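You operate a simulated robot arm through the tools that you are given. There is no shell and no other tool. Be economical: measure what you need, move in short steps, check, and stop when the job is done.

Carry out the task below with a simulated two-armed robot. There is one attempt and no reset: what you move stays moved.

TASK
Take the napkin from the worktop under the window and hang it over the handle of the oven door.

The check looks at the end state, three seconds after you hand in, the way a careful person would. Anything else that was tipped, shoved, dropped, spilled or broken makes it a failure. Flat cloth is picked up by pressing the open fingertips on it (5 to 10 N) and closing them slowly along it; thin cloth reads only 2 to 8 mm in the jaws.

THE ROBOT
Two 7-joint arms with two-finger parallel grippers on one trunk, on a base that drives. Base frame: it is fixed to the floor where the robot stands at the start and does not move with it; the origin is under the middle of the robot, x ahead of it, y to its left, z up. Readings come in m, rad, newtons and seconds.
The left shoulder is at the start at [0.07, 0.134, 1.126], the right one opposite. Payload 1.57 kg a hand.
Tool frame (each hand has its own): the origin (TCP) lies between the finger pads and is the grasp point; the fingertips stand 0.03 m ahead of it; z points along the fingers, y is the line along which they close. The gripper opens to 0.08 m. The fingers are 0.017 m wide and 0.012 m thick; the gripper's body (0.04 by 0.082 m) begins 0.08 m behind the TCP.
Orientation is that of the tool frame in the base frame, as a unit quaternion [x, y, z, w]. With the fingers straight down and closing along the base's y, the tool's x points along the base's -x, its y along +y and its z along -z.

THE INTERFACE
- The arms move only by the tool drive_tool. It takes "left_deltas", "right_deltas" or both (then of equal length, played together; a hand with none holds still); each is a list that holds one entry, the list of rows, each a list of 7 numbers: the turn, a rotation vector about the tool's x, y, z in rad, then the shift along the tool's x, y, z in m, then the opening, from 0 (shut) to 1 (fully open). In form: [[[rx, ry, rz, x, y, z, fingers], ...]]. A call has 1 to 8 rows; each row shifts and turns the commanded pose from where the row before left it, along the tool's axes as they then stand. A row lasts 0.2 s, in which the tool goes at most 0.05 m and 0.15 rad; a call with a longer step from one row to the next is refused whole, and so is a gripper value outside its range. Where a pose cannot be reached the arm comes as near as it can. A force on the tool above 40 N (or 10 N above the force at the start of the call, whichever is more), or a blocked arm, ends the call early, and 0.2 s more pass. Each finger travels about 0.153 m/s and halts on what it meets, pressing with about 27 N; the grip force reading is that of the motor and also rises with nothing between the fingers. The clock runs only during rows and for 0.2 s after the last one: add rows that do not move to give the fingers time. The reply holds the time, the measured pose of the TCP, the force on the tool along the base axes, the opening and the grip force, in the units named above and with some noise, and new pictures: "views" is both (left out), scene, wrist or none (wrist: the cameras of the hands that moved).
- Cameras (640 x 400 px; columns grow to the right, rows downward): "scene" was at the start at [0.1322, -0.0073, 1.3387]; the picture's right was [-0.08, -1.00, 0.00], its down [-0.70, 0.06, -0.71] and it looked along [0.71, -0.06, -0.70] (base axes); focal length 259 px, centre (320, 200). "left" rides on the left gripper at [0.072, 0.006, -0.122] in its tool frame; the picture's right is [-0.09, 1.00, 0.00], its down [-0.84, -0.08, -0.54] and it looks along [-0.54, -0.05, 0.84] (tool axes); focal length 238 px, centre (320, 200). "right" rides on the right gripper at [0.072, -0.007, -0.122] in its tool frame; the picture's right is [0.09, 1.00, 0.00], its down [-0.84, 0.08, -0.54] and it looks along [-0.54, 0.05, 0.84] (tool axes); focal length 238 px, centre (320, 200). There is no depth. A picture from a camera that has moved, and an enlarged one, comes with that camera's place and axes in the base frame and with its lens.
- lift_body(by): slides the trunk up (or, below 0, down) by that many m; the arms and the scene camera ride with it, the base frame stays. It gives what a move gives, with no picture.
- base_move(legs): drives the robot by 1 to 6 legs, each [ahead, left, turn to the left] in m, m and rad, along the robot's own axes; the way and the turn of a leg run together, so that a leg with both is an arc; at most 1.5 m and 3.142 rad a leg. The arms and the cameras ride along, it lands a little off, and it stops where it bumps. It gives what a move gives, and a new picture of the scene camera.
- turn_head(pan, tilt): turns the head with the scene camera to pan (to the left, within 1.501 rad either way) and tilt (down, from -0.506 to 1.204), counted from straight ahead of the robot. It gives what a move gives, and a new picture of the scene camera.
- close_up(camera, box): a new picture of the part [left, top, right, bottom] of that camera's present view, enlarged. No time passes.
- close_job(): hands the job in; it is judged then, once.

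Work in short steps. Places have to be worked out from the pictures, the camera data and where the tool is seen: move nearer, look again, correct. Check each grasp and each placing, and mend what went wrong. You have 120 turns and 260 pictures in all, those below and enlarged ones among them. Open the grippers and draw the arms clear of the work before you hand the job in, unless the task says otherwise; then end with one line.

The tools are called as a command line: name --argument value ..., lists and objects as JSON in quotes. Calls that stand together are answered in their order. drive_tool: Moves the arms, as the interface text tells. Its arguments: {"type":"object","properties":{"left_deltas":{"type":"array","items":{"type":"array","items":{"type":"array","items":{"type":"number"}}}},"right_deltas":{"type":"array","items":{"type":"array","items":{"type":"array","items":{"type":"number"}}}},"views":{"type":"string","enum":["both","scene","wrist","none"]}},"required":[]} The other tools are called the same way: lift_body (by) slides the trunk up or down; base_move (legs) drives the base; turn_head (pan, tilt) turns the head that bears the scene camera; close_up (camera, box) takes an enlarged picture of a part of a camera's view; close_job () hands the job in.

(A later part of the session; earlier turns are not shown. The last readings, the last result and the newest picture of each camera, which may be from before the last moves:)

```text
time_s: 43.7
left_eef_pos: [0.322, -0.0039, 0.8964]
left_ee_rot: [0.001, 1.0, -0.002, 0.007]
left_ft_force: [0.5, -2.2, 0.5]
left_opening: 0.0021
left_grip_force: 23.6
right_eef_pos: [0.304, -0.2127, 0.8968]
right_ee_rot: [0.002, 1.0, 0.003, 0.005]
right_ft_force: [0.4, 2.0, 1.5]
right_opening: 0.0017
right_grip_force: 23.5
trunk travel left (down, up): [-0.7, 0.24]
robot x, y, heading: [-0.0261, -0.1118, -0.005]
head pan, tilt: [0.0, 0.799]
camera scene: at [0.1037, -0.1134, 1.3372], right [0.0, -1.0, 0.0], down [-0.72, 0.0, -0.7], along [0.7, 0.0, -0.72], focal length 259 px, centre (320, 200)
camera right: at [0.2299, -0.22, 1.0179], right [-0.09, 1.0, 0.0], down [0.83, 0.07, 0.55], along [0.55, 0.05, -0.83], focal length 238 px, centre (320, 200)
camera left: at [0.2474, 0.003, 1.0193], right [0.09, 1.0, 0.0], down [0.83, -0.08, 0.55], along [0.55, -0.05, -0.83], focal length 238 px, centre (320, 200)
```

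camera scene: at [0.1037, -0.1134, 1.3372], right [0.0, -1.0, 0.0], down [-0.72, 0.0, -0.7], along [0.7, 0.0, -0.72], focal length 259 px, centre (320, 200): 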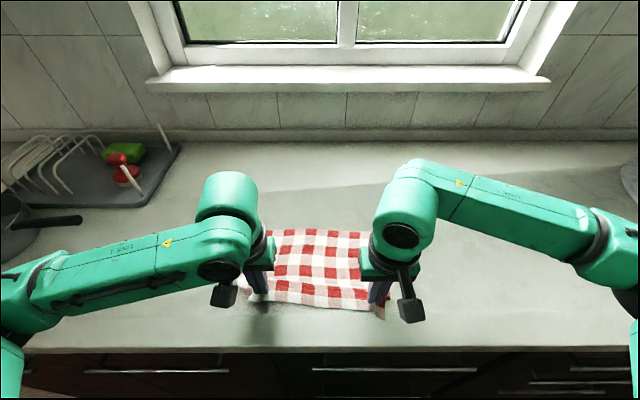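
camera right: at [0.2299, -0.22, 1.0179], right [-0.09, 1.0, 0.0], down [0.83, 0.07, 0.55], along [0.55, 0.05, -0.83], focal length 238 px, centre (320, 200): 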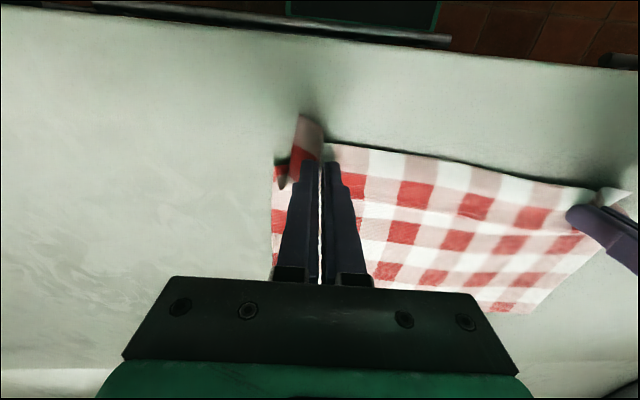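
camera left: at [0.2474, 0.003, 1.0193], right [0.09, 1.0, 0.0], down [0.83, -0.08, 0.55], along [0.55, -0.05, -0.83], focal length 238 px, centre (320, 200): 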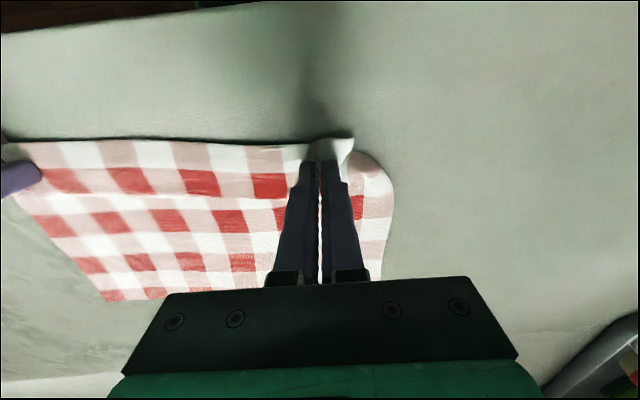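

The napkin lies almost flat. I open both grippers to release the folds, then raise the hands straight up and look.

drive_tool --left_deltas '[[[0, 0, 0, 0, 0, 0.001, 0.15], [0, 0, 0, 0, 0, 0, 0.35], [0, 0, 0, 0, 0, 0, 0.5], [0, 0, 0, 0, 0, -0.02, 0.5], [0, 0, 0, 0, 0, -0.03, 0.5], [0, 0, 0, 0, 0.015, -0.03, 0.5], [0, 0, 0, 0, 0.02, -0.02, 0.5], [0, 0, 0, 0, 0.02, 0, 0.5]]]' --right_deltas '[[[0, 0, 0, 0, 0, 0.001, 0.15], [0, 0, 0, 0, 0, 0, 0.35], [0, 0, 0, 0, 0, 0, 0.5], [0, 0, 0, 0, 0, -0.02, 0.5], [0, 0, 0, 0, 0, -0.03, 0.5], [0, 0, 0, 0, -0.015, -0.03, 0.5], [0, 0, 0, 0, -0.02, -0.02, 0.5], [0, 0, 0, 0, -0.02, 0, 0.5]]]' --views "both"

```text
time_s: 45.5
left_eef_pos: [0.3193, 0.051, 0.9964]
left_ee_rot: [0.0, 1.0, -0.002, 0.007]
left_ft_force: [0.5, -0.4, 0.4]
left_opening: 0.0403
left_grip_force: 0.1
right_eef_pos: [0.3036, -0.2705, 0.997]
right_ee_rot: [0.002, 1.0, 0.003, 0.005]
right_ft_force: [-0.9, 0.6, 0.5]
right_opening: 0.04
right_grip_force: 0.0
trunk travel left (down, up): [-0.7, 0.24]
robot x, y, heading: [-0.0286, -0.1118, -0.005]
head pan, tilt: [0.0, 0.799]
camera scene: at [0.1032, -0.1135, 1.3372], right [0.0, -1.0, 0.0], down [-0.72, 0.0, -0.7], along [0.7, 0.0, -0.72], focal length 259 px, centre (320, 200)
camera right: at [0.2302, -0.2773, 1.1175], right [-0.09, 1.0, 0.0], down [0.83, 0.07, 0.55], along [0.55, 0.05, -0.83], focal length 238 px, centre (320, 200)
camera left: at [0.2456, 0.0579, 1.1188], right [0.09, 1.0, 0.0], down [0.83, -0.08, 0.55], along [0.55, -0.05, -0.83], focal length 238 px, centre (320, 200)
```

scene: 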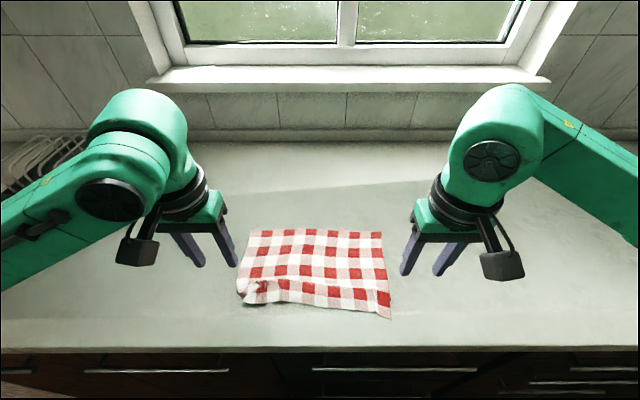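
right: 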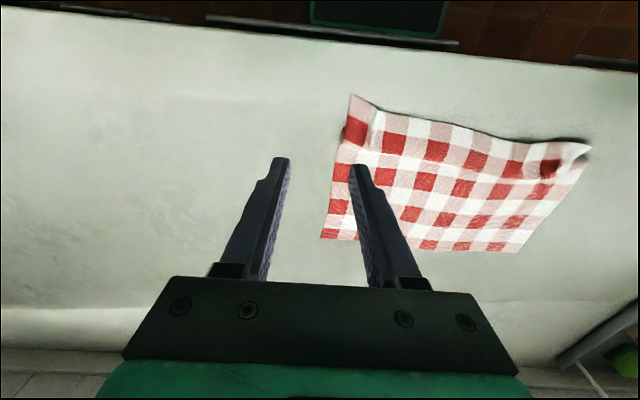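
left: 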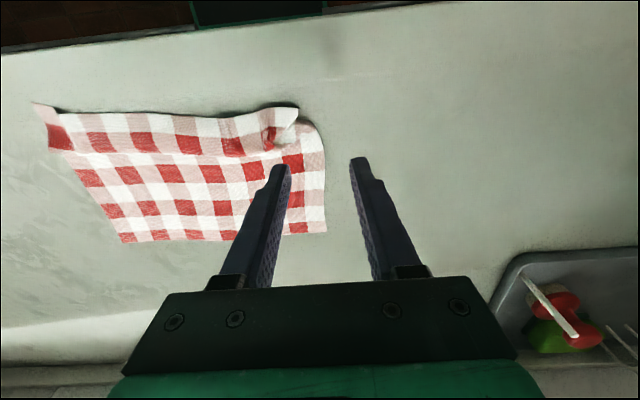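

close_up --camera "scene" --box '[220, 215, 410, 334]'

```text
3.36 times, centred on (315, 274) of scene
camera zoom: at [0.1032, -0.1135, 1.3372], right [0.0, -1.0, 0.0], down [-0.72, 0.0, -0.7], along [0.7, 0.0, -0.72], focal length 871 px, centre (337, -50)
```

zoom: 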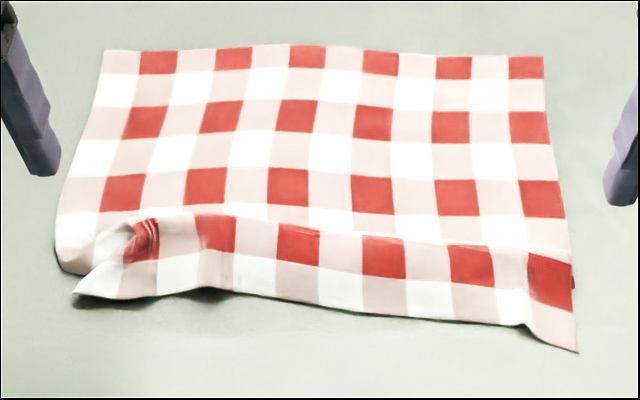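

The far edge is at x ≈ 0.466, with side edges at y ≈ 0.045 and −0.247; about 5 cm is hidden in a wrinkle near the front and will fall out on lifting. I position both hands about 9.5 cm from the far edge.

drive_tool --left_deltas '[[[0, 0, 0, -0.018, -0.017, 0, 0.5], [0, 0, 0, -0.018, -0.017, 0.0, 0.5], [0, 0, 0, -0.016, -0.017, 0.02, 0.5], [0, 0, 0, 0, 0, 0.03, 0.5], [0, 0, 0, 0, 0, 0.036, 0.5], [0, 0, 0, 0, 0, 0, 0.5]]]' --right_deltas '[[[0, 0, 0, -0.023, 0.022, 0, 0.5], [0, 0, 0, -0.023, 0.022, 0, 0.5], [0, 0, 0, -0.021, 0.0215, 0.02, 0.5], [0, 0, 0, 0, 0, 0.03, 0.5], [0, 0, 0, 0, 0, 0.036, 0.5], [0, 0, 0, 0, 0, 0, 0.5]]]' --views "wrist"

```text
time_s: 46.9
left_eef_pos: [0.3753, -0.0002, 0.9093]
left_ee_rot: [0.001, 1.0, -0.003, 0.007]
left_ft_force: [-0.7, -0.4, -0.2]
left_opening: 0.04
left_grip_force: 0.0
right_eef_pos: [0.3719, -0.2024, 0.9115]
right_ee_rot: [0.002, 1.0, 0.003, 0.005]
right_ft_force: [-0.1, 0.4, -0.5]
right_opening: 0.0399
right_grip_force: 0.1
trunk travel left (down, up): [-0.7, 0.24]
robot x, y, heading: [-0.0307, -0.1129, -0.001]
head pan, tilt: [0.0, 0.799]
camera right: at [0.2979, -0.2088, 1.0322], right [-0.09, 1.0, 0.0], down [0.83, 0.07, 0.55], along [0.55, 0.05, -0.83], focal length 238 px, centre (320, 200)
camera left: at [0.3004, 0.0063, 1.0316], right [0.09, 1.0, 0.0], down [0.83, -0.08, 0.55], along [0.55, -0.05, -0.83], focal length 238 px, centre (320, 200)
```

right: 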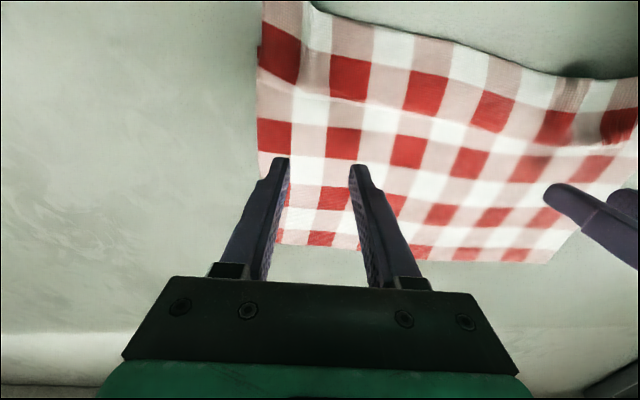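
left: 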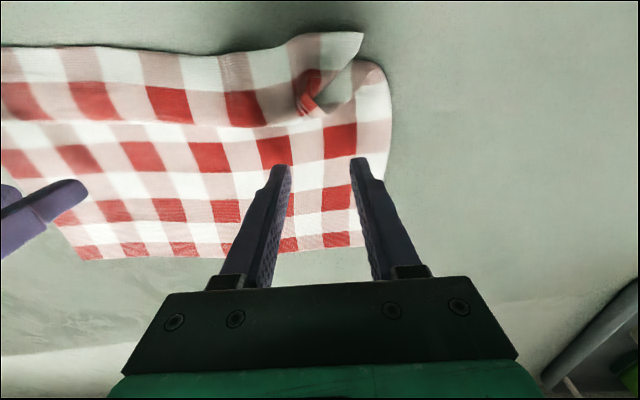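

Both fingertip pairs sit over the cloth at the right line. I lower them to contact.

drive_tool --left_deltas '[[[0, 0, 0, 0, 0, 0.008, 0.5], [0, 0, 0, 0, 0, 0.006, 0.5], [0, 0, 0, 0, 0, 0.003, 0.5], [0, 0, 0, 0, 0, 0, 0.5]]]' --right_deltas '[[[0, 0, 0, 0, 0, 0.01, 0.5], [0, 0, 0, 0, 0, 0.006, 0.5], [0, 0, 0, 0, 0, 0.003, 0.5], [0, 0, 0, 0, 0, 0, 0.5]]]' --views "none"

```text
time_s: 47.9
left_eef_pos: [0.3728, -0.0013, 0.8933]
left_ee_rot: [0.001, 1.0, -0.003, 0.007]
left_ft_force: [0.2, 0.0, 0.2]
left_opening: 0.0399
left_grip_force: 0.0
right_eef_pos: [0.3723, -0.2026, 0.8927]
right_ee_rot: [0.002, 1.0, 0.002, 0.004]
right_ft_force: [-0.2, -0.1, -0.5]
right_opening: 0.0398
right_grip_force: 0.0
trunk travel left (down, up): [-0.7, 0.24]
robot x, y, heading: [-0.028, -0.113, -0.003]
head pan, tilt: [0.0, 0.799]
```

drive_tool --left_deltas '[[[0, 0, 0, 0, 0, 0.002, 0.5], [0, 0, 0, 0, 0, 0.0015, 0.5], [0, 0, 0, 0, 0, 0, 0.5]]]' --right_deltas '[[[0, 0, 0, 0, 0, 0.002, 0.5], [0, 0, 0, 0, 0, 0.0015, 0.5], [0, 0, 0, 0, 0, 0, 0.5]]]' --views "none"

```text
time_s: 48.7
left_eef_pos: [0.3731, -0.0002, 0.8912]
left_ee_rot: [0.001, 1.0, -0.002, 0.008]
left_ft_force: [0.7, -0.1, 3.3]
left_opening: 0.04
left_grip_force: 0.0
right_eef_pos: [0.3721, -0.2033, 0.8909]
right_ee_rot: [0.002, 1.0, 0.002, 0.005]
right_ft_force: [2.3, -0.3, 13.0]
right_opening: 0.0399
right_grip_force: 0.1
trunk travel left (down, up): [-0.7, 0.24]
robot x, y, heading: [-0.0303, -0.1098, -0.003]
head pan, tilt: [0.0, 0.799]
```

Contact is made: left 3 N, right 13 N. I adjust each to about 8 N and close slowly.

drive_tool --left_deltas '[[[0, 0, 0, 0, 0, 0.0015, 0.5], [0, 0, 0, 0, 0, 0, 0.42], [0, 0, 0, 0, 0, 0, 0.34], [0, 0, 0, 0, 0, 0, 0.26], [0, 0, 0, 0, 0, 0, 0.18], [0, 0, 0, 0, 0, 0, 0.1], [0, 0, 0, 0, 0, 0, 0.02], [0, 0, 0, 0, 0, 0, 0]]]' --right_deltas '[[[0, 0, 0, 0, 0, -0.001, 0.5], [0, 0, 0, 0, 0, 0, 0.42], [0, 0, 0, 0, 0, 0, 0.34], [0, 0, 0, 0, 0, 0, 0.26], [0, 0, 0, 0, 0, 0, 0.18], [0, 0, 0, 0, 0, 0, 0.1], [0, 0, 0, 0, 0, 0, 0.02], [0, 0, 0, 0, 0, 0, 0]]]' --views "wrist"

```text
time_s: 50.5
left_eef_pos: [0.3712, -0.0017, 0.8916]
left_ee_rot: [0.0, 1.0, -0.003, 0.009]
left_ft_force: [2.5, 1.5, 33.6]
left_opening: 0.002
left_grip_force: 23.8
right_eef_pos: [0.3692, -0.2038, 0.8932]
right_ee_rot: [0.001, 1.0, 0.004, 0.006]
right_ft_force: [0.0, -0.3, 0.8]
right_opening: 0.0
right_grip_force: 21.0
trunk travel left (down, up): [-0.7, 0.24]
robot x, y, heading: [-0.025, -0.1128, -0.005]
head pan, tilt: [0.0, 0.799]
camera right: at [0.2948, -0.2105, 1.013], right [-0.09, 1.0, 0.0], down [0.83, 0.07, 0.55], along [0.55, 0.05, -0.83], focal length 238 px, centre (320, 200)
camera left: at [0.2963, 0.0045, 1.0128], right [0.09, 1.0, 0.0], down [0.83, -0.08, 0.56], along [0.56, -0.05, -0.83], focal length 238 px, centre (320, 200)
```

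right: 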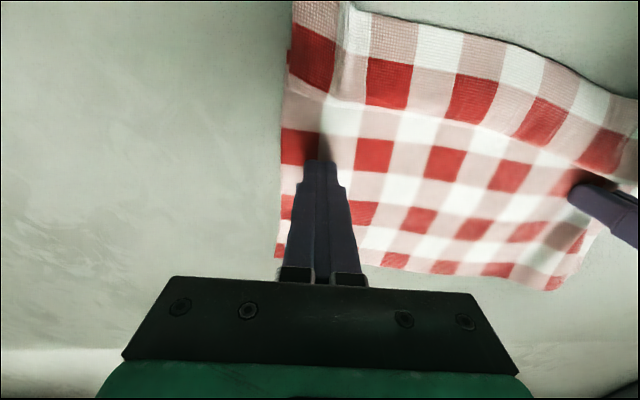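
left: 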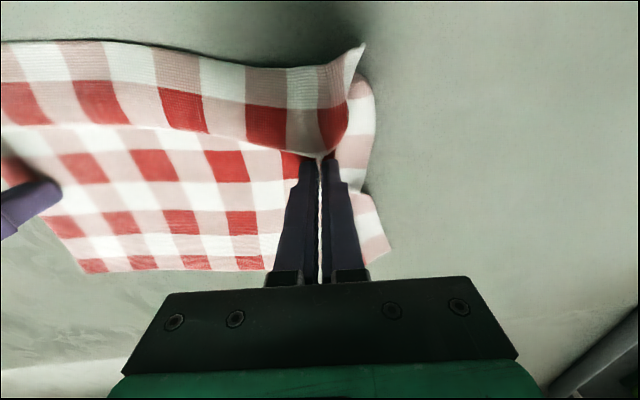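

The left hand caught a fold; the right slipped over the cloth (opening 0). I relieve the left and reopen the right just above the cloth.

drive_tool --left_deltas '[[[0, 0, 0, 0, 0, -0.002, 0], [0, 0, 0, 0, 0, 0, 0], [0, 0, 0, 0, 0, 0, 0], [0, 0, 0, 0, 0, 0, 0], [0, 0, 0, 0, 0, 0, 0]]]' --right_deltas '[[[0, 0, 0, 0, 0, -0.006, 0], [0, 0, 0, 0, 0.003, 0, 0.3], [0, 0, 0, 0, 0, 0, 0.5], [0, 0, 0, 0, 0, 0.005, 0.5], [0, 0, 0, 0, 0, 0.002, 0.5]]]' --views "wrist"

```text
time_s: 51.7
left_eef_pos: [0.3706, -0.0023, 0.8908]
left_ee_rot: [0.001, 1.0, -0.001, 0.008]
left_ft_force: [1.2, -1.9, 9.2]
left_opening: 0.0019
left_grip_force: 23.7
right_eef_pos: [0.3691, -0.2012, 0.8911]
right_ee_rot: [0.002, 1.0, 0.003, 0.005]
right_ft_force: [-0.2, -0.5, 8.5]
right_opening: 0.04
right_grip_force: 0.2
trunk travel left (down, up): [-0.7, 0.24]
robot x, y, heading: [-0.0254, -0.1134, -0.003]
head pan, tilt: [0.0, 0.799]
camera right: at [0.2964, -0.2078, 1.0121], right [-0.09, 1.0, 0.01], down [0.83, 0.07, 0.55], along [0.55, 0.05, -0.83], focal length 238 px, centre (320, 200)
camera left: at [0.2969, 0.005, 1.0134], right [0.09, 1.0, 0.0], down [0.83, -0.08, 0.55], along [0.55, -0.05, -0.83], focal length 238 px, centre (320, 200)
```

right: 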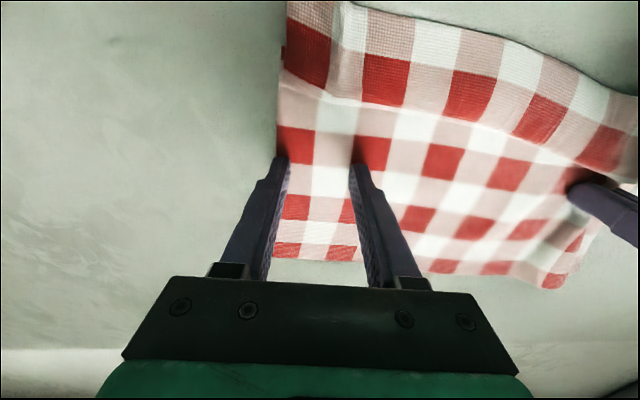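
left: 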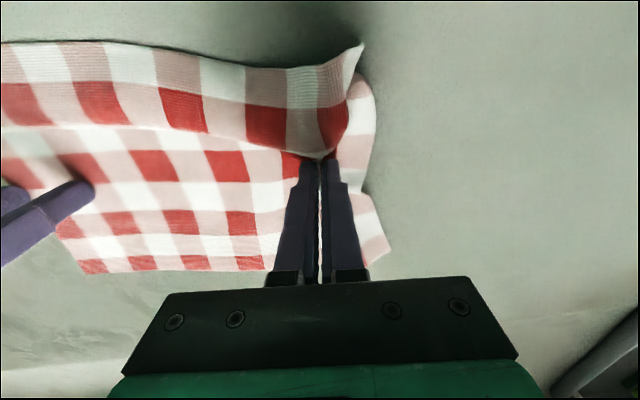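

The right outer finger is on the very edge of the cloth. I lift, shift 12 mm inward, press again and close slowly.

drive_tool --right_deltas '[[[0, 0, 0, 0, 0, -0.006, 0.5], [0, 0, 0, 0, 0.012, 0, 0.5], [0, 0, 0, 0, 0, 0.005, 0.5], [0, 0, 0, 0, 0, 0.0015, 0.5], [0, 0, 0, 0, 0, 0, 0.5]]]' --views "none"

```text
time_s: 52.9
left_eef_pos: [0.3712, -0.0013, 0.8911]
left_ee_rot: [0.002, 1.0, -0.002, 0.007]
left_ft_force: [-0.5, 0.0, 0.0]
left_opening: 0.002
left_grip_force: 23.3
right_eef_pos: [0.3711, -0.1889, 0.8918]
right_ee_rot: [0.002, 1.0, 0.004, 0.007]
right_ft_force: [1.7, -0.8, 20.2]
right_opening: 0.04
right_grip_force: 0.2
trunk travel left (down, up): [-0.7, 0.24]
robot x, y, heading: [-0.0279, -0.1117, -0.002]
head pan, tilt: [0.0, 0.799]
```

drive_tool --right_deltas '[[[0, 0, 0, 0, 0, -0.001, 0.5], [0, 0, 0, 0, 0, 0, 0.42], [0, 0, 0, 0, 0, 0, 0.34], [0, 0, 0, 0, 0, 0, 0.26], [0, 0, 0, 0, 0, 0, 0.18], [0, 0, 0, 0, 0, 0, 0.1], [0, 0, 0, 0, 0, 0, 0.02], [0, 0, 0, 0, 0, 0, 0]]]' --views "wrist"

```text
time_s: 54.7
left_eef_pos: [0.3708, -0.0022, 0.8922]
left_ee_rot: [0.0, 1.0, -0.003, 0.009]
left_ft_force: [-0.3, -3.4, 1.2]
left_opening: 0.0016
left_grip_force: 24.0
right_eef_pos: [0.3696, -0.1893, 0.891]
right_ee_rot: [0.002, 1.0, 0.002, 0.006]
right_ft_force: [-0.5, 1.1, 20.2]
right_opening: 0.0057
right_grip_force: 25.6
trunk travel left (down, up): [-0.7, 0.24]
robot x, y, heading: [-0.0253, -0.1116, -0.005]
head pan, tilt: [0.0, 0.799]
camera right: at [0.2965, -0.1958, 1.0119], right [-0.09, 1.0, 0.0], down [0.83, 0.07, 0.55], along [0.55, 0.05, -0.83], focal length 238 px, centre (320, 200)
```

right: 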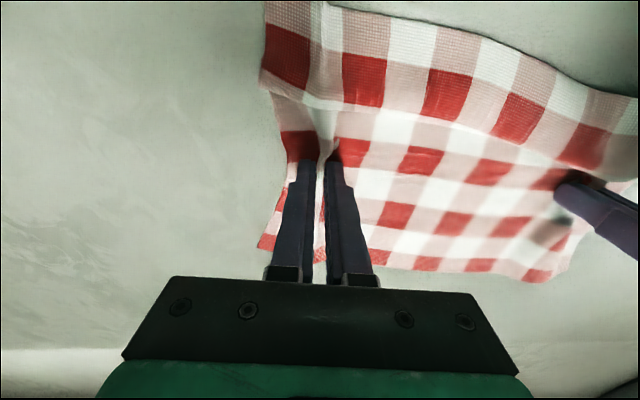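

Both now hold folds. I lift together and look at how the two flaps hang.

drive_tool --left_deltas '[[[0, 0, 0, 0, 0, -0.02, 0], [0, 0, 0, 0, 0, -0.03, 0], [0, 0, 0, 0, 0, -0.04, 0], [0, 0, 0, 0, 0, -0.04, 0], [0, 0, 0, 0, 0, -0.04, 0], [0, 0, 0, 0, 0, -0.04, 0], [0, 0, 0, 0, 0, -0.03, 0], [0, 0, 0, 0, 0, 0, 0]]]' --right_deltas '[[[0, 0, 0, 0, 0, -0.02, 0], [0, 0, 0, 0, 0, -0.03, 0], [0, 0, 0, 0, 0, -0.04, 0], [0, 0, 0, 0, 0, -0.04, 0], [0, 0, 0, 0, 0, -0.04, 0], [0, 0, 0, 0, 0, -0.04, 0], [0, 0, 0, 0, 0, -0.03, 0], [0, 0, 0, 0, 0, 0, 0]]]' --views "both"

```text
time_s: 56.5
left_eef_pos: [0.3716, 0.0007, 1.133]
left_ee_rot: [0.001, 1.0, -0.002, 0.007]
left_ft_force: [0.3, -8.0, -0.1]
left_opening: 0.0022
left_grip_force: 23.9
right_eef_pos: [0.3707, -0.1897, 1.1302]
right_ee_rot: [0.002, 1.0, 0.003, 0.004]
right_ft_force: [-0.4, 7.5, 0.7]
right_opening: 0.0058
right_grip_force: 26.1
trunk travel left (down, up): [-0.7, 0.24]
robot x, y, heading: [-0.0248, -0.1142, 0.001]
head pan, tilt: [0.0, 0.799]
camera scene: at [0.1048, -0.1132, 1.337], right [0.0, -1.0, 0.0], down [-0.72, 0.0, -0.7], along [0.7, 0.0, -0.72], focal length 259 px, centre (320, 200)
camera right: at [0.2978, -0.1966, 1.2514], right [-0.09, 1.0, 0.0], down [0.83, 0.07, 0.55], along [0.55, 0.05, -0.84], focal length 238 px, centre (320, 200)
camera left: at [0.2986, 0.0078, 1.2556], right [0.09, 1.0, 0.0], down [0.83, -0.08, 0.55], along [0.55, -0.05, -0.83], focal length 238 px, centre (320, 200)
```

scene: 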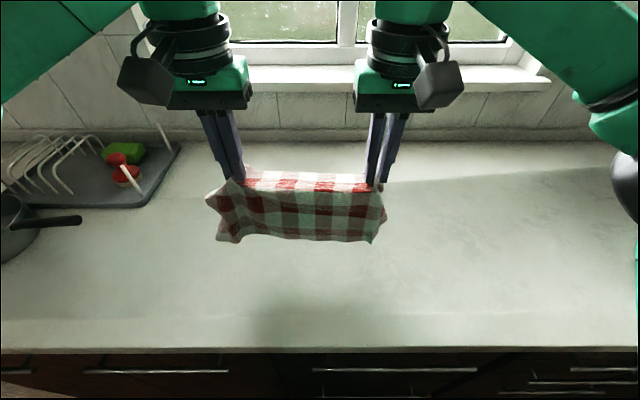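
right: 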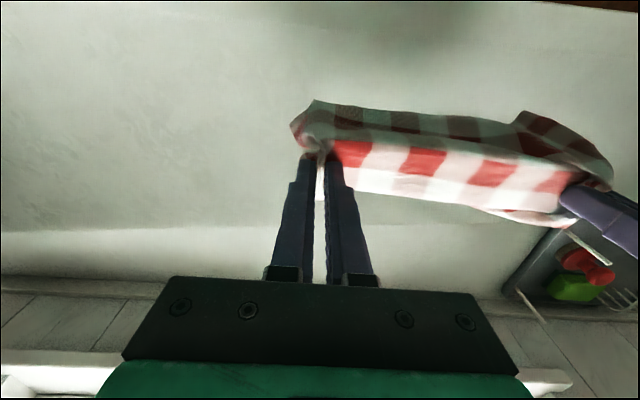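
left: 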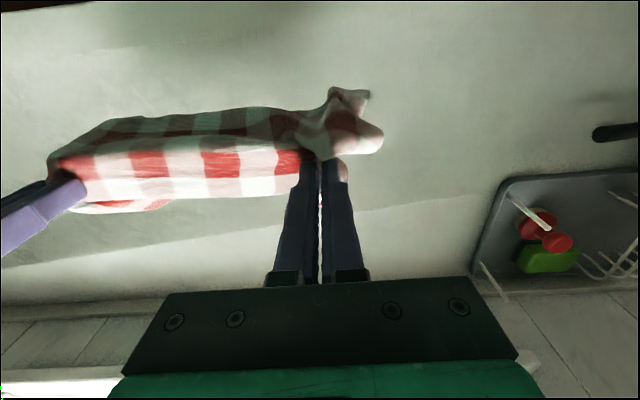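

The napkin hangs as a tent: about 9 cm on the far side, about 15 cm on my side. I back off, then drive right toward the oven in two legs.

base_move --legs '[[-0.2, 0, 0], [0, -1.2, 0]]'

```text
time_s: 63.8
left_eef_pos: [0.1688, -1.194, 1.1342]
left_ee_rot: [-0.002, 1.0, -0.003, 0.007]
left_ft_force: [0.1, -8.3, -0.1]
left_opening: 0.002
left_grip_force: 23.9
right_eef_pos: [0.1658, -1.3837, 1.1311]
right_ee_rot: [0.001, 1.0, 0.003, 0.006]
right_ft_force: [-0.9, 8.7, -0.1]
right_opening: 0.0058
right_grip_force: 25.7
trunk travel left (down, up): [-0.7, 0.24]
robot x, y, heading: [-0.2318, -1.3118, -0.005]
head pan, tilt: [0.0, 0.799]
camera scene: at [-0.1003, -1.3087, 1.3371], right [0.0, -1.0, 0.0], down [-0.72, 0.0, -0.7], along [0.7, 0.0, -0.72], focal length 259 px, centre (320, 200)
```

scene: 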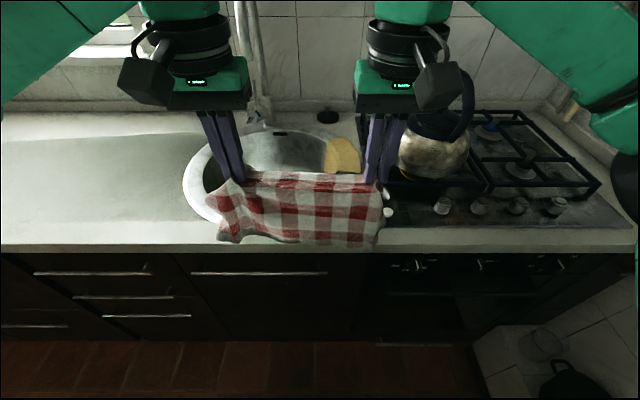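

I move another 0.2 m to the right and look at the handle from there.

base_move --legs '[[0, -0.22, 0]]'

turn_head --pan -0.3 --tilt 0.95

```text
time_s: 65.5
left_eef_pos: [0.1668, -1.4107, 1.1324]
left_ee_rot: [-0.001, 1.0, -0.004, 0.007]
left_ft_force: [0.6, -8.0, -0.8]
left_opening: 0.0021
left_grip_force: 23.6
right_eef_pos: [0.168, -1.6016, 1.1294]
right_ee_rot: [-0.001, 1.0, 0.004, 0.005]
right_ft_force: [-0.4, 7.5, -0.6]
right_opening: 0.0061
right_grip_force: 25.8
trunk travel left (down, up): [-0.7, 0.24]
robot x, y, heading: [-0.2326, -1.5281, 0.002]
head pan, tilt: [0.0, 0.799]
camera scene: at [-0.1001, -1.5253, 1.3371], right [0.0, -1.0, 0.0], down [-0.72, 0.0, -0.7], along [0.7, 0.0, -0.72], focal length 259 px, centre (320, 200)
```

scene: 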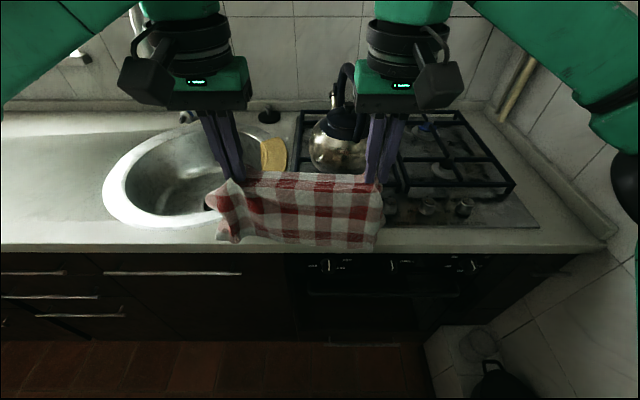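

```text
time_s: 66.3
left_eef_pos: [0.1676, -1.4123, 1.1336]
left_ee_rot: [-0.002, 1.0, -0.003, 0.006]
left_ft_force: [0.0, -7.9, 0.0]
left_opening: 0.0019
left_grip_force: 23.5
right_eef_pos: [0.1669, -1.602, 1.1305]
right_ee_rot: [-0.001, 1.0, 0.003, 0.006]
right_ft_force: [-1.2, 6.9, -0.3]
right_opening: 0.0059
right_grip_force: 25.5
trunk travel left (down, up): [-0.7, 0.24]
robot x, y, heading: [-0.2316, -1.5235, 0.003]
head pan, tilt: [-0.3, 0.949]
camera scene: at [-0.1113, -1.5485, 1.3256], right [-0.29, -0.96, 0.0], down [-0.78, 0.24, -0.58], along [0.56, -0.17, -0.81], focal length 259 px, centre (320, 200)
```

scene: 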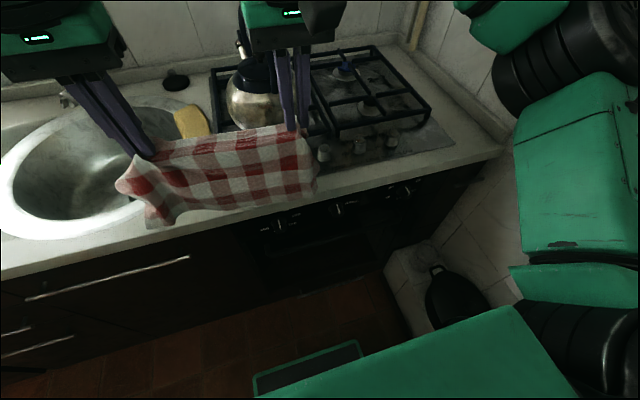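

I tilt both hands forward about 45° and shift them 0.2 m to the right, still high above the counter, so the tent centres on the handle (y ≈ −1.70).

drive_tool --left_deltas '[[[0, -0.13, 0, 0, -0.025, 0, 0], [0, -0.13, 0, 0, -0.025, 0, 0], [0, -0.13, 0, 0, -0.025, 0, 0], [0, -0.13, 0, 0, -0.025, 0, 0], [0, -0.13, 0, 0, -0.025, 0, 0], [0, -0.13, 0, 0, -0.025, 0, 0], [0, 0, 0, 0, -0.025, 0, 0], [0, 0, 0, 0, -0.025, 0, 0]]]' --right_deltas '[[[0, -0.13, 0, 0, -0.025, 0, 0], [0, -0.13, 0, 0, -0.025, 0, 0], [0, -0.13, 0, 0, -0.025, 0, 0], [0, -0.13, 0, 0, -0.025, 0, 0], [0, -0.13, 0, 0, -0.025, 0, 0], [0, -0.13, 0, 0, -0.025, 0, 0], [0, 0, 0, 0, -0.025, 0, 0], [0, 0, 0, 0, -0.025, 0, 0]]]' --views "scene"

```text
time_s: 68.1
left_eef_pos: [0.1681, -1.6146, 1.1332]
left_ee_rot: [-0.003, 0.922, -0.001, 0.388]
left_ft_force: [-1.0, -7.7, -0.4]
left_opening: 0.0017
left_grip_force: 23.8
right_eef_pos: [0.1649, -1.8051, 1.128]
right_ee_rot: [0.001, 0.923, 0.003, 0.386]
right_ft_force: [0.7, 6.7, -0.9]
right_opening: 0.0059
right_grip_force: 25.6
trunk travel left (down, up): [-0.7, 0.24]
robot x, y, heading: [-0.2309, -1.5237, 0.004]
head pan, tilt: [-0.3, 0.949]
camera scene: at [-0.1124, -1.5505, 1.3257], right [-0.29, -0.96, 0.0], down [-0.78, 0.24, -0.58], along [0.56, -0.17, -0.81], focal length 259 px, centre (320, 200)
```

scene: 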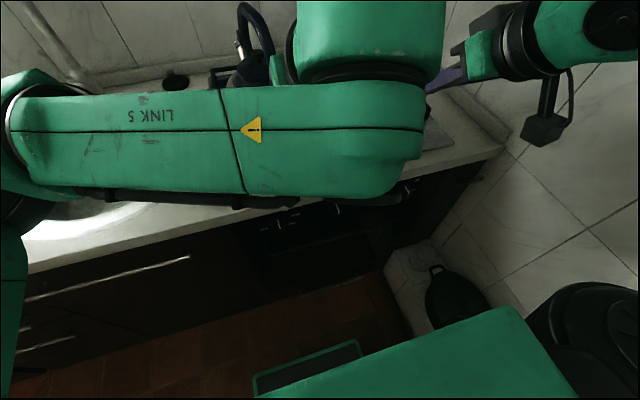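

The pose is good, but the left forearm blocks the head camera. I draw the hands back 5 cm and lower them 24 cm in front of the counter.

drive_tool --left_deltas '[[[0, 0, 0, 0.0175, 0, -0.018, 0], [0, 0, 0, 0.0175, 0, -0.018, 0], [0, 0, 0, 0.0286, 0, 0.028, 0], [0, 0, 0, 0.0286, 0, 0.028, 0], [0, 0, 0, 0.0286, 0, 0.028, 0], [0, 0, 0, 0.0286, 0, 0.028, 0], [0, 0, 0, 0.0286, 0, 0.028, 0], [0, 0, 0, 0.0286, 0, 0.028, 0]]]' --right_deltas '[[[0, 0, 0, 0.0175, 0, -0.018, 0], [0, 0, 0, 0.0175, 0, -0.018, 0], [0, 0, 0, 0.0286, 0, 0.028, 0], [0, 0, 0, 0.0286, 0, 0.028, 0], [0, 0, 0, 0.0286, 0, 0.028, 0], [0, 0, 0, 0.0286, 0, 0.028, 0], [0, 0, 0, 0.0286, 0, 0.028, 0], [0, 0, 0, 0.0286, 0, 0.028, 0]]]' --views "both"

```text
time_s: 69.5
left_eef_pos: [0.1186, -1.6158, 0.9947]
left_ee_rot: [-0.004, 0.92, -0.018, 0.391]
left_ft_force: [5.4, -22.0, 9.3]
left_opening: 0.0021
left_grip_force: 24.0
right_eef_pos: [0.1551, -1.8027, 1.0575]
right_ee_rot: [-0.001, 0.876, 0.005, 0.483]
right_ft_force: [-4.8, 23.4, -9.2]
right_opening: 0.0059
right_grip_force: 25.7
right hand out of reach, approached as far as the arm can: row 4, 5, 6
trunk travel left (down, up): [-0.7, 0.24]
robot x, y, heading: [-0.2298, -1.5266, -0.004]
head pan, tilt: [-0.3, 0.949]
stopped in row 6 (left hand): the force on the tool passed its limit (the readings are from after the stop); the commanded pose is now the measured one
camera scene: at [-0.1108, -1.5443, 1.3256], right [-0.29, -0.96, 0.0], down [-0.78, 0.24, -0.58], along [0.56, -0.17, -0.81], focal length 259 px, centre (320, 200)
camera right: at [0.014, -1.8108, 1.0607], right [-0.06, 1.0, -0.07], down [-0.01, 0.07, 1.0], along [1.0, 0.06, 0.01], focal length 238 px, centre (320, 200)
camera left: at [-0.0204, -1.6073, 1.0284], right [0.07, 1.0, 0.03], down [0.19, -0.04, 0.98], along [0.98, -0.07, -0.19], focal length 238 px, centre (320, 200)
```

scene: 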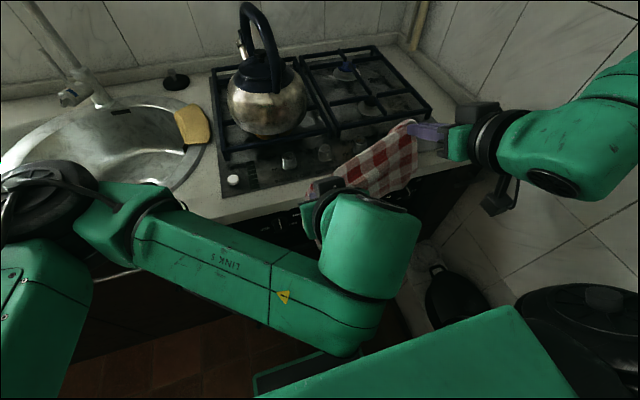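
right: 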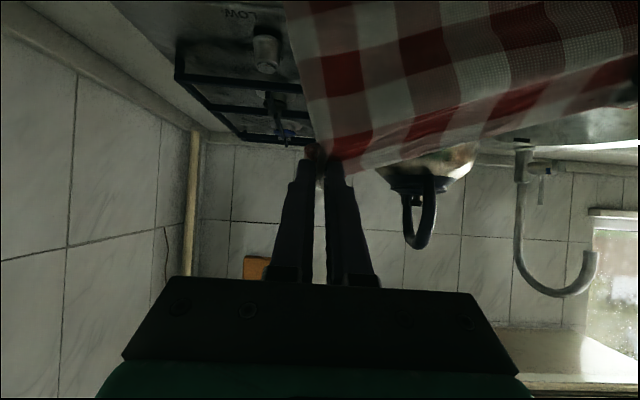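
left: 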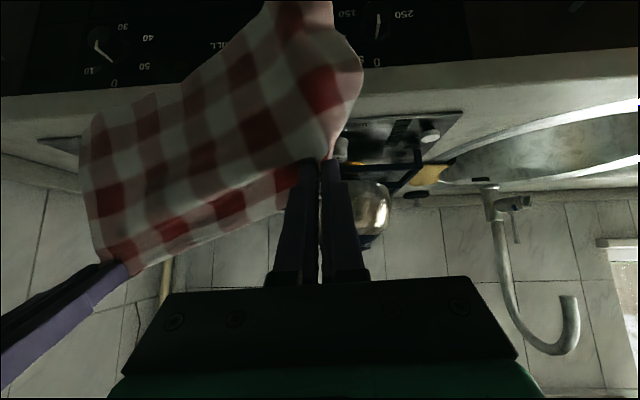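

The right arm ran out of reach going low, pulling the cloth askew (22 N). I raise both back to the earlier good level; the trunk will do the lowering instead.

drive_tool --left_deltas '[[[0, 0, 0, -0.0326, 0, -0.0152, 0], [0, 0, 0, -0.0326, 0, -0.0152, 0], [0, 0, 0, -0.0326, 0, -0.0152, 0], [0, 0, 0, -0.0326, 0, -0.0152, 0], [0, 0, 0, 0, 0, 0, 0], [0, 0, 0, 0, 0, 0, 0], [0, 0, 0, 0, 0, 0, 0]]]' --right_deltas '[[[0, 0, 0, -0.0168, 0, -0.0076, 0], [0, 0, 0, -0.0168, 0, -0.0076, 0], [0, 0, 0, -0.0168, 0, -0.0076, 0], [0, 0, 0, -0.0168, 0, -0.0076, 0], [0, 0.1, 0, 0, 0, 0, 0], [0, 0.1, 0, 0, 0, 0, 0], [0, 0, 0, 0, 0, 0, 0]]]' --views "scene"

```text
time_s: 71.1
left_eef_pos: [0.1649, -1.6142, 1.129]
left_ee_rot: [-0.003, 0.921, -0.012, 0.39]
left_ft_force: [-0.1, -9.1, 0.6]
left_opening: 0.0019
left_grip_force: 23.9
right_eef_pos: [0.1656, -1.8108, 1.1308]
right_ee_rot: [0.002, 0.919, 0.004, 0.395]
right_ft_force: [0.0, 8.4, -1.3]
right_opening: 0.0053
right_grip_force: 25.9
trunk travel left (down, up): [-0.7, 0.24]
robot x, y, heading: [-0.2323, -1.5257, 0.002]
head pan, tilt: [-0.3, 0.949]
camera scene: at [-0.1122, -1.5483, 1.3257], right [-0.3, -0.96, 0.0], down [-0.78, 0.24, -0.58], along [0.56, -0.17, -0.81], focal length 259 px, centre (320, 200)
```

scene: 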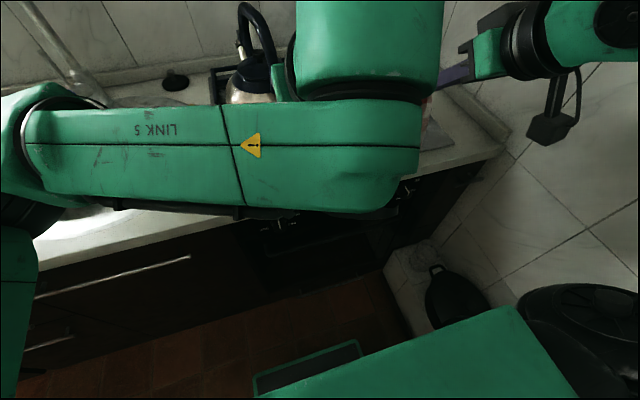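

I pull the hands back 5 cm, then lower the trunk in steps.

drive_tool --left_deltas '[[[0, 0, 0, 0.0175, 0, -0.018, 0], [0, 0, 0, 0.0175, 0, -0.018, 0], [0, 0, 0, 0, 0, 0, 0]]]' --right_deltas '[[[0, 0, 0, 0.0175, 0, -0.018, 0], [0, 0, 0, 0.0175, 0, -0.018, 0], [0, 0, 0, 0, 0, 0, 0]]]' --views "none"

lift_body --by -0.15

turn_head --pan -1.0 --tilt 0.9

```text
time_s: 71.9
left_eef_pos: [0.1163, -1.6146, 1.1282]
left_ee_rot: [-0.003, 0.921, -0.012, 0.39]
left_ft_force: [0.5, -8.1, -0.2]
left_opening: 0.002
left_grip_force: 23.6
right_eef_pos: [0.1179, -1.81, 1.1282]
right_ee_rot: [0.001, 0.919, 0.004, 0.393]
right_ft_force: [-0.5, 7.2, 0.1]
right_opening: 0.0052
right_grip_force: 25.2
trunk travel left (down, up): [-0.7, 0.24]
robot x, y, heading: [-0.2323, -1.5286, 0.002]
head pan, tilt: [-0.3, 0.949]
```

```text
time_s: 73.6
left_eef_pos: [0.1134, -1.6154, 0.9792]
left_ee_rot: [-0.002, 0.921, -0.012, 0.39]
left_ft_force: [0.0, -7.6, -0.3]
left_opening: 0.0019
left_grip_force: 23.7
right_eef_pos: [0.1159, -1.8106, 0.9798]
right_ee_rot: [0.001, 0.919, 0.003, 0.394]
right_ft_force: [0.4, 6.9, -0.6]
right_opening: 0.0051
right_grip_force: 25.4
trunk travel left (down, up): [-0.55, 0.39]
robot x, y, heading: [-0.2295, -1.5267, -0.0]
head pan, tilt: [-0.3, 0.949]
```

```text
time_s: 74.7
left_eef_pos: [0.115, -1.6149, 0.9786]
left_ee_rot: [-0.003, 0.921, -0.012, 0.39]
left_ft_force: [0.4, -7.8, 0.9]
left_opening: 0.0019
left_grip_force: 23.5
right_eef_pos: [0.117, -1.81, 0.98]
right_ee_rot: [0.0, 0.919, 0.004, 0.394]
right_ft_force: [-0.7, 7.2, -0.3]
right_opening: 0.0052
right_grip_force: 25.4
trunk travel left (down, up): [-0.55, 0.39]
robot x, y, heading: [-0.233, -1.5252, 0.001]
head pan, tilt: [-1.0, 0.901]
camera scene: at [-0.1401, -1.5905, 1.1792], right [-0.84, -0.54, 0.0], down [-0.42, 0.66, -0.62], along [0.34, -0.52, -0.78], focal length 259 px, centre (320, 200)
```

scene: 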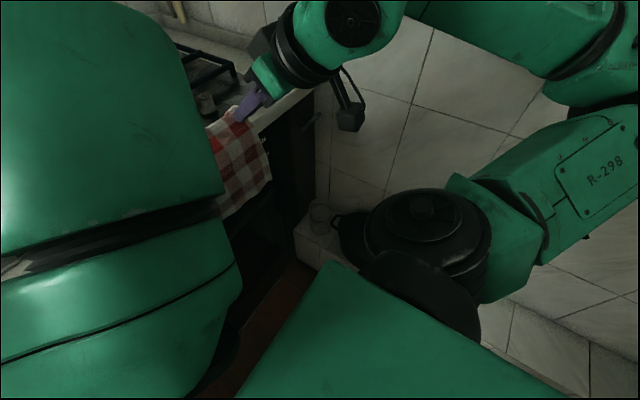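

The right elbow has clearance from the wall. I lower the trunk a further 0.19 m and look through the wrist cameras.

lift_body --by -0.19

drive_tool --left_deltas '[[[0, 0, 0, 0, 0, 0, 0]]]' --right_deltas '[[[0, 0, 0, 0, 0, 0, 0]]]' --views "both"

```text
time_s: 76.8
left_eef_pos: [0.1134, -1.6147, 0.7883]
left_ee_rot: [-0.003, 0.921, -0.012, 0.39]
left_ft_force: [-0.2, -8.0, 0.6]
left_opening: 0.0019
left_grip_force: 23.4
right_eef_pos: [0.1173, -1.8101, 0.7902]
right_ee_rot: [0.001, 0.919, 0.004, 0.395]
right_ft_force: [0.0, 7.3, -0.2]
right_opening: 0.0052
right_grip_force: 25.7
trunk travel left (down, up): [-0.36, 0.58]
robot x, y, heading: [-0.2304, -1.5256, -0.0]
head pan, tilt: [-1.0, 0.901]
```

```text
time_s: 77.2
left_eef_pos: [0.114, -1.6143, 0.7891]
left_ee_rot: [-0.002, 0.921, -0.012, 0.39]
left_ft_force: [0.1, -7.5, -0.5]
left_opening: 0.002
left_grip_force: 23.3
right_eef_pos: [0.1164, -1.8105, 0.7904]
right_ee_rot: [0.002, 0.919, 0.003, 0.395]
right_ft_force: [-0.1, 7.0, 0.0]
right_opening: 0.0049
right_grip_force: 25.8
trunk travel left (down, up): [-0.36, 0.58]
robot x, y, heading: [-0.2319, -1.5284, -0.002]
head pan, tilt: [-1.0, 0.901]
camera scene: at [-0.1402, -1.5906, 0.9892], right [-0.84, -0.54, 0.0], down [-0.42, 0.66, -0.62], along [0.34, -0.52, -0.78], focal length 259 px, centre (320, 200)
camera right: at [-0.0225, -1.8167, 0.8218], right [-0.06, 1.0, -0.06], down [0.18, 0.07, 0.98], along [0.98, 0.05, -0.19], focal length 238 px, centre (320, 200)
camera left: at [-0.0247, -1.607, 0.8228], right [0.07, 1.0, 0.04], down [0.19, -0.05, 0.98], along [0.98, -0.06, -0.2], focal length 238 px, centre (320, 200)
```

scene: 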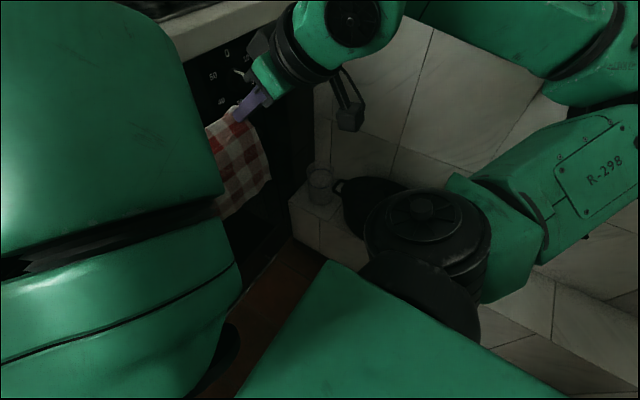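
right: 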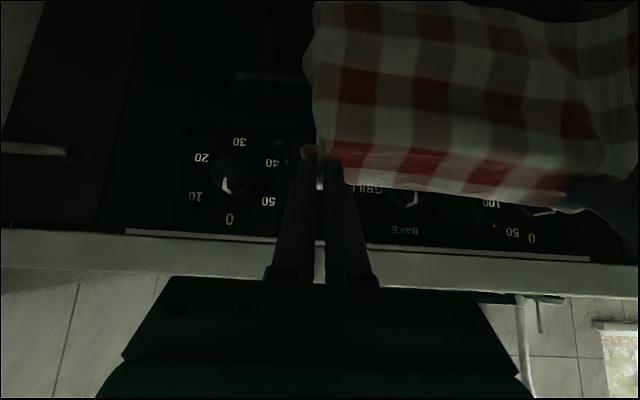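
left: 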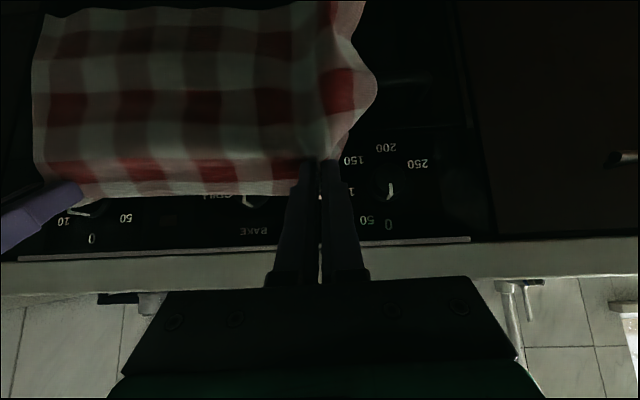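

The view through the wrist cameras is good (inverted): knobs, counter edge, and the handle's right end at about y −1.905, z 0.64. The ridge is at z ≈ 0.768, so the short flap should clear the bar. I move forward 7 cm and check.

drive_tool --left_deltas '[[[0, 0, 0, -0.0122, 0, 0.0126, 0], [0, 0, 0, -0.0122, 0, 0.0126, 0], [0, 0, 0, -0.0122, 0, 0.0126, 0], [0, 0, 0, -0.0122, 0, 0.0126, 0], [0, 0, 0, 0, 0, 0, 0]]]' --right_deltas '[[[0, 0, 0, -0.0122, 0, 0.0126, 0], [0, 0, 0, -0.0122, 0, 0.0126, 0], [0, 0, 0, -0.0122, 0, 0.0126, 0], [0, 0, 0, -0.0122, 0, 0.0126, 0], [0, 0, 0, 0, 0, 0, 0]]]' --views "wrist"

```text
time_s: 78.4
left_eef_pos: [0.184, -1.6141, 0.7901]
left_ee_rot: [-0.002, 0.921, -0.013, 0.389]
left_ft_force: [0.4, -10.5, -0.1]
left_opening: 0.002
left_grip_force: 23.8
right_eef_pos: [0.1868, -1.8099, 0.7911]
right_ee_rot: [0.002, 0.919, 0.003, 0.394]
right_ft_force: [0.5, 10.8, -0.3]
right_opening: 0.002
right_grip_force: 23.6
trunk travel left (down, up): [-0.36, 0.58]
robot x, y, heading: [-0.2318, -1.5279, 0.001]
head pan, tilt: [-1.0, 0.901]
camera right: at [0.0472, -1.8173, 0.8222], right [-0.06, 1.0, -0.06], down [0.18, 0.07, 0.98], along [0.98, 0.05, -0.19], focal length 238 px, centre (320, 200)
camera left: at [0.0456, -1.6069, 0.8236], right [0.07, 1.0, 0.04], down [0.19, -0.05, 0.98], along [0.98, -0.06, -0.2], focal length 238 px, centre (320, 200)
```

right: 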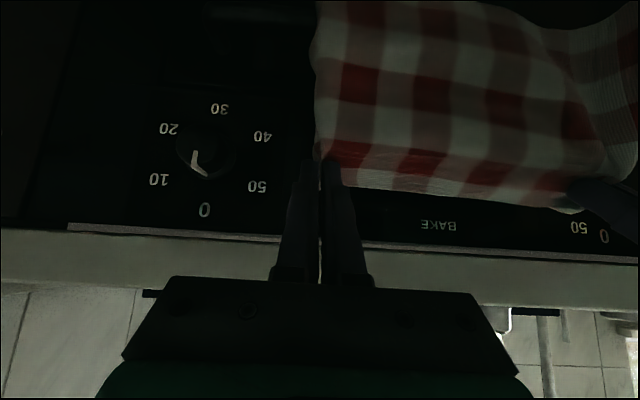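
left: 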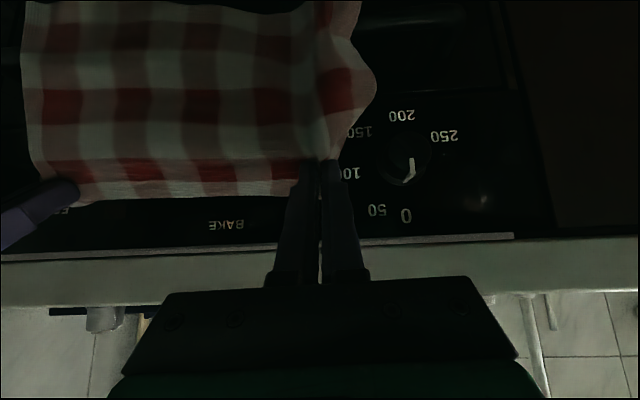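

The right grip thinned from 5 to 2 mm: the cloth is creeping out under tension. I ease both hands inward by 5 mm each and inspect the handle region in close-up.

drive_tool --left_deltas '[[[0, 0, 0, 0, -0.004, 0, 0], [0, 0, 0, 0, 0, 0, 0]]]' --right_deltas '[[[0, 0, 0, 0, 0.006, 0, 0], [0, 0, 0, 0, 0, 0, 0]]]' --views "none"

close_up --camera "right" --box '[120, 0, 440, 200]'

close_up --camera "left" --box '[240, 0, 560, 200]'

```text
time_s: 79.0
left_eef_pos: [0.1843, -1.6171, 0.7892]
left_ee_rot: [-0.003, 0.921, -0.011, 0.39]
left_ft_force: [0.2, -0.5, 0.5]
left_opening: 0.0019
left_grip_force: 24.0
right_eef_pos: [0.1875, -1.8045, 0.7907]
right_ee_rot: [0.002, 0.919, 0.002, 0.395]
right_ft_force: [0.1, 0.4, 0.3]
right_opening: 0.002
right_grip_force: 23.9
trunk travel left (down, up): [-0.36, 0.58]
robot x, y, heading: [-0.2313, -1.5293, 0.0]
head pan, tilt: [-1.0, 0.901]
```

```text
2.00 times, centred on (280, 100) of right
camera zoom: at [0.0479, -1.8111, 0.8223], right [-0.06, 1.0, -0.06], down [0.18, 0.07, 0.98], along [0.98, 0.05, -0.19], focal length 477 px, centre (400, 400)
```

zoom: 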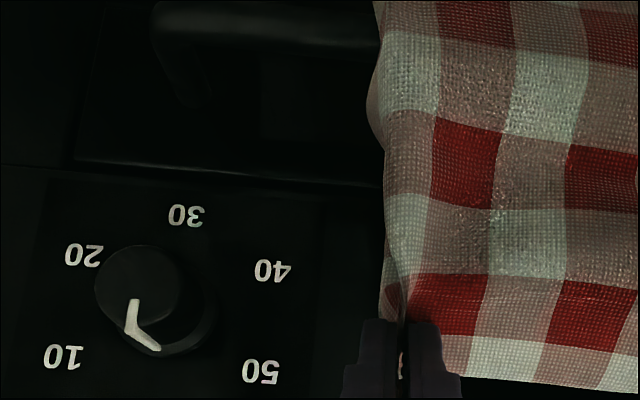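

```text
2.00 times, centred on (400, 100) of left
camera zoom: at [0.0459, -1.6105, 0.8236], right [0.07, 1.0, 0.04], down [0.19, -0.06, 0.98], along [0.98, -0.06, -0.2], focal length 477 px, centre (160, 400)
```

zoom: 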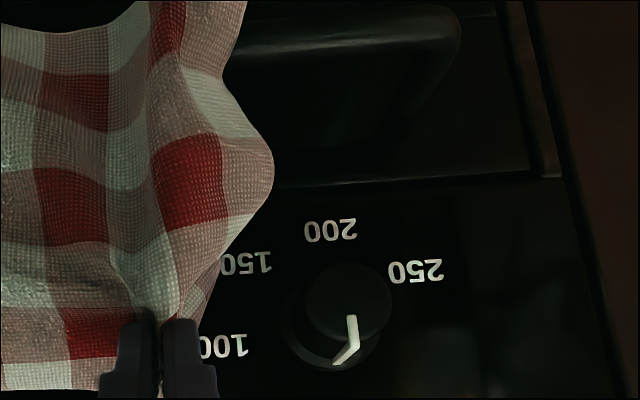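

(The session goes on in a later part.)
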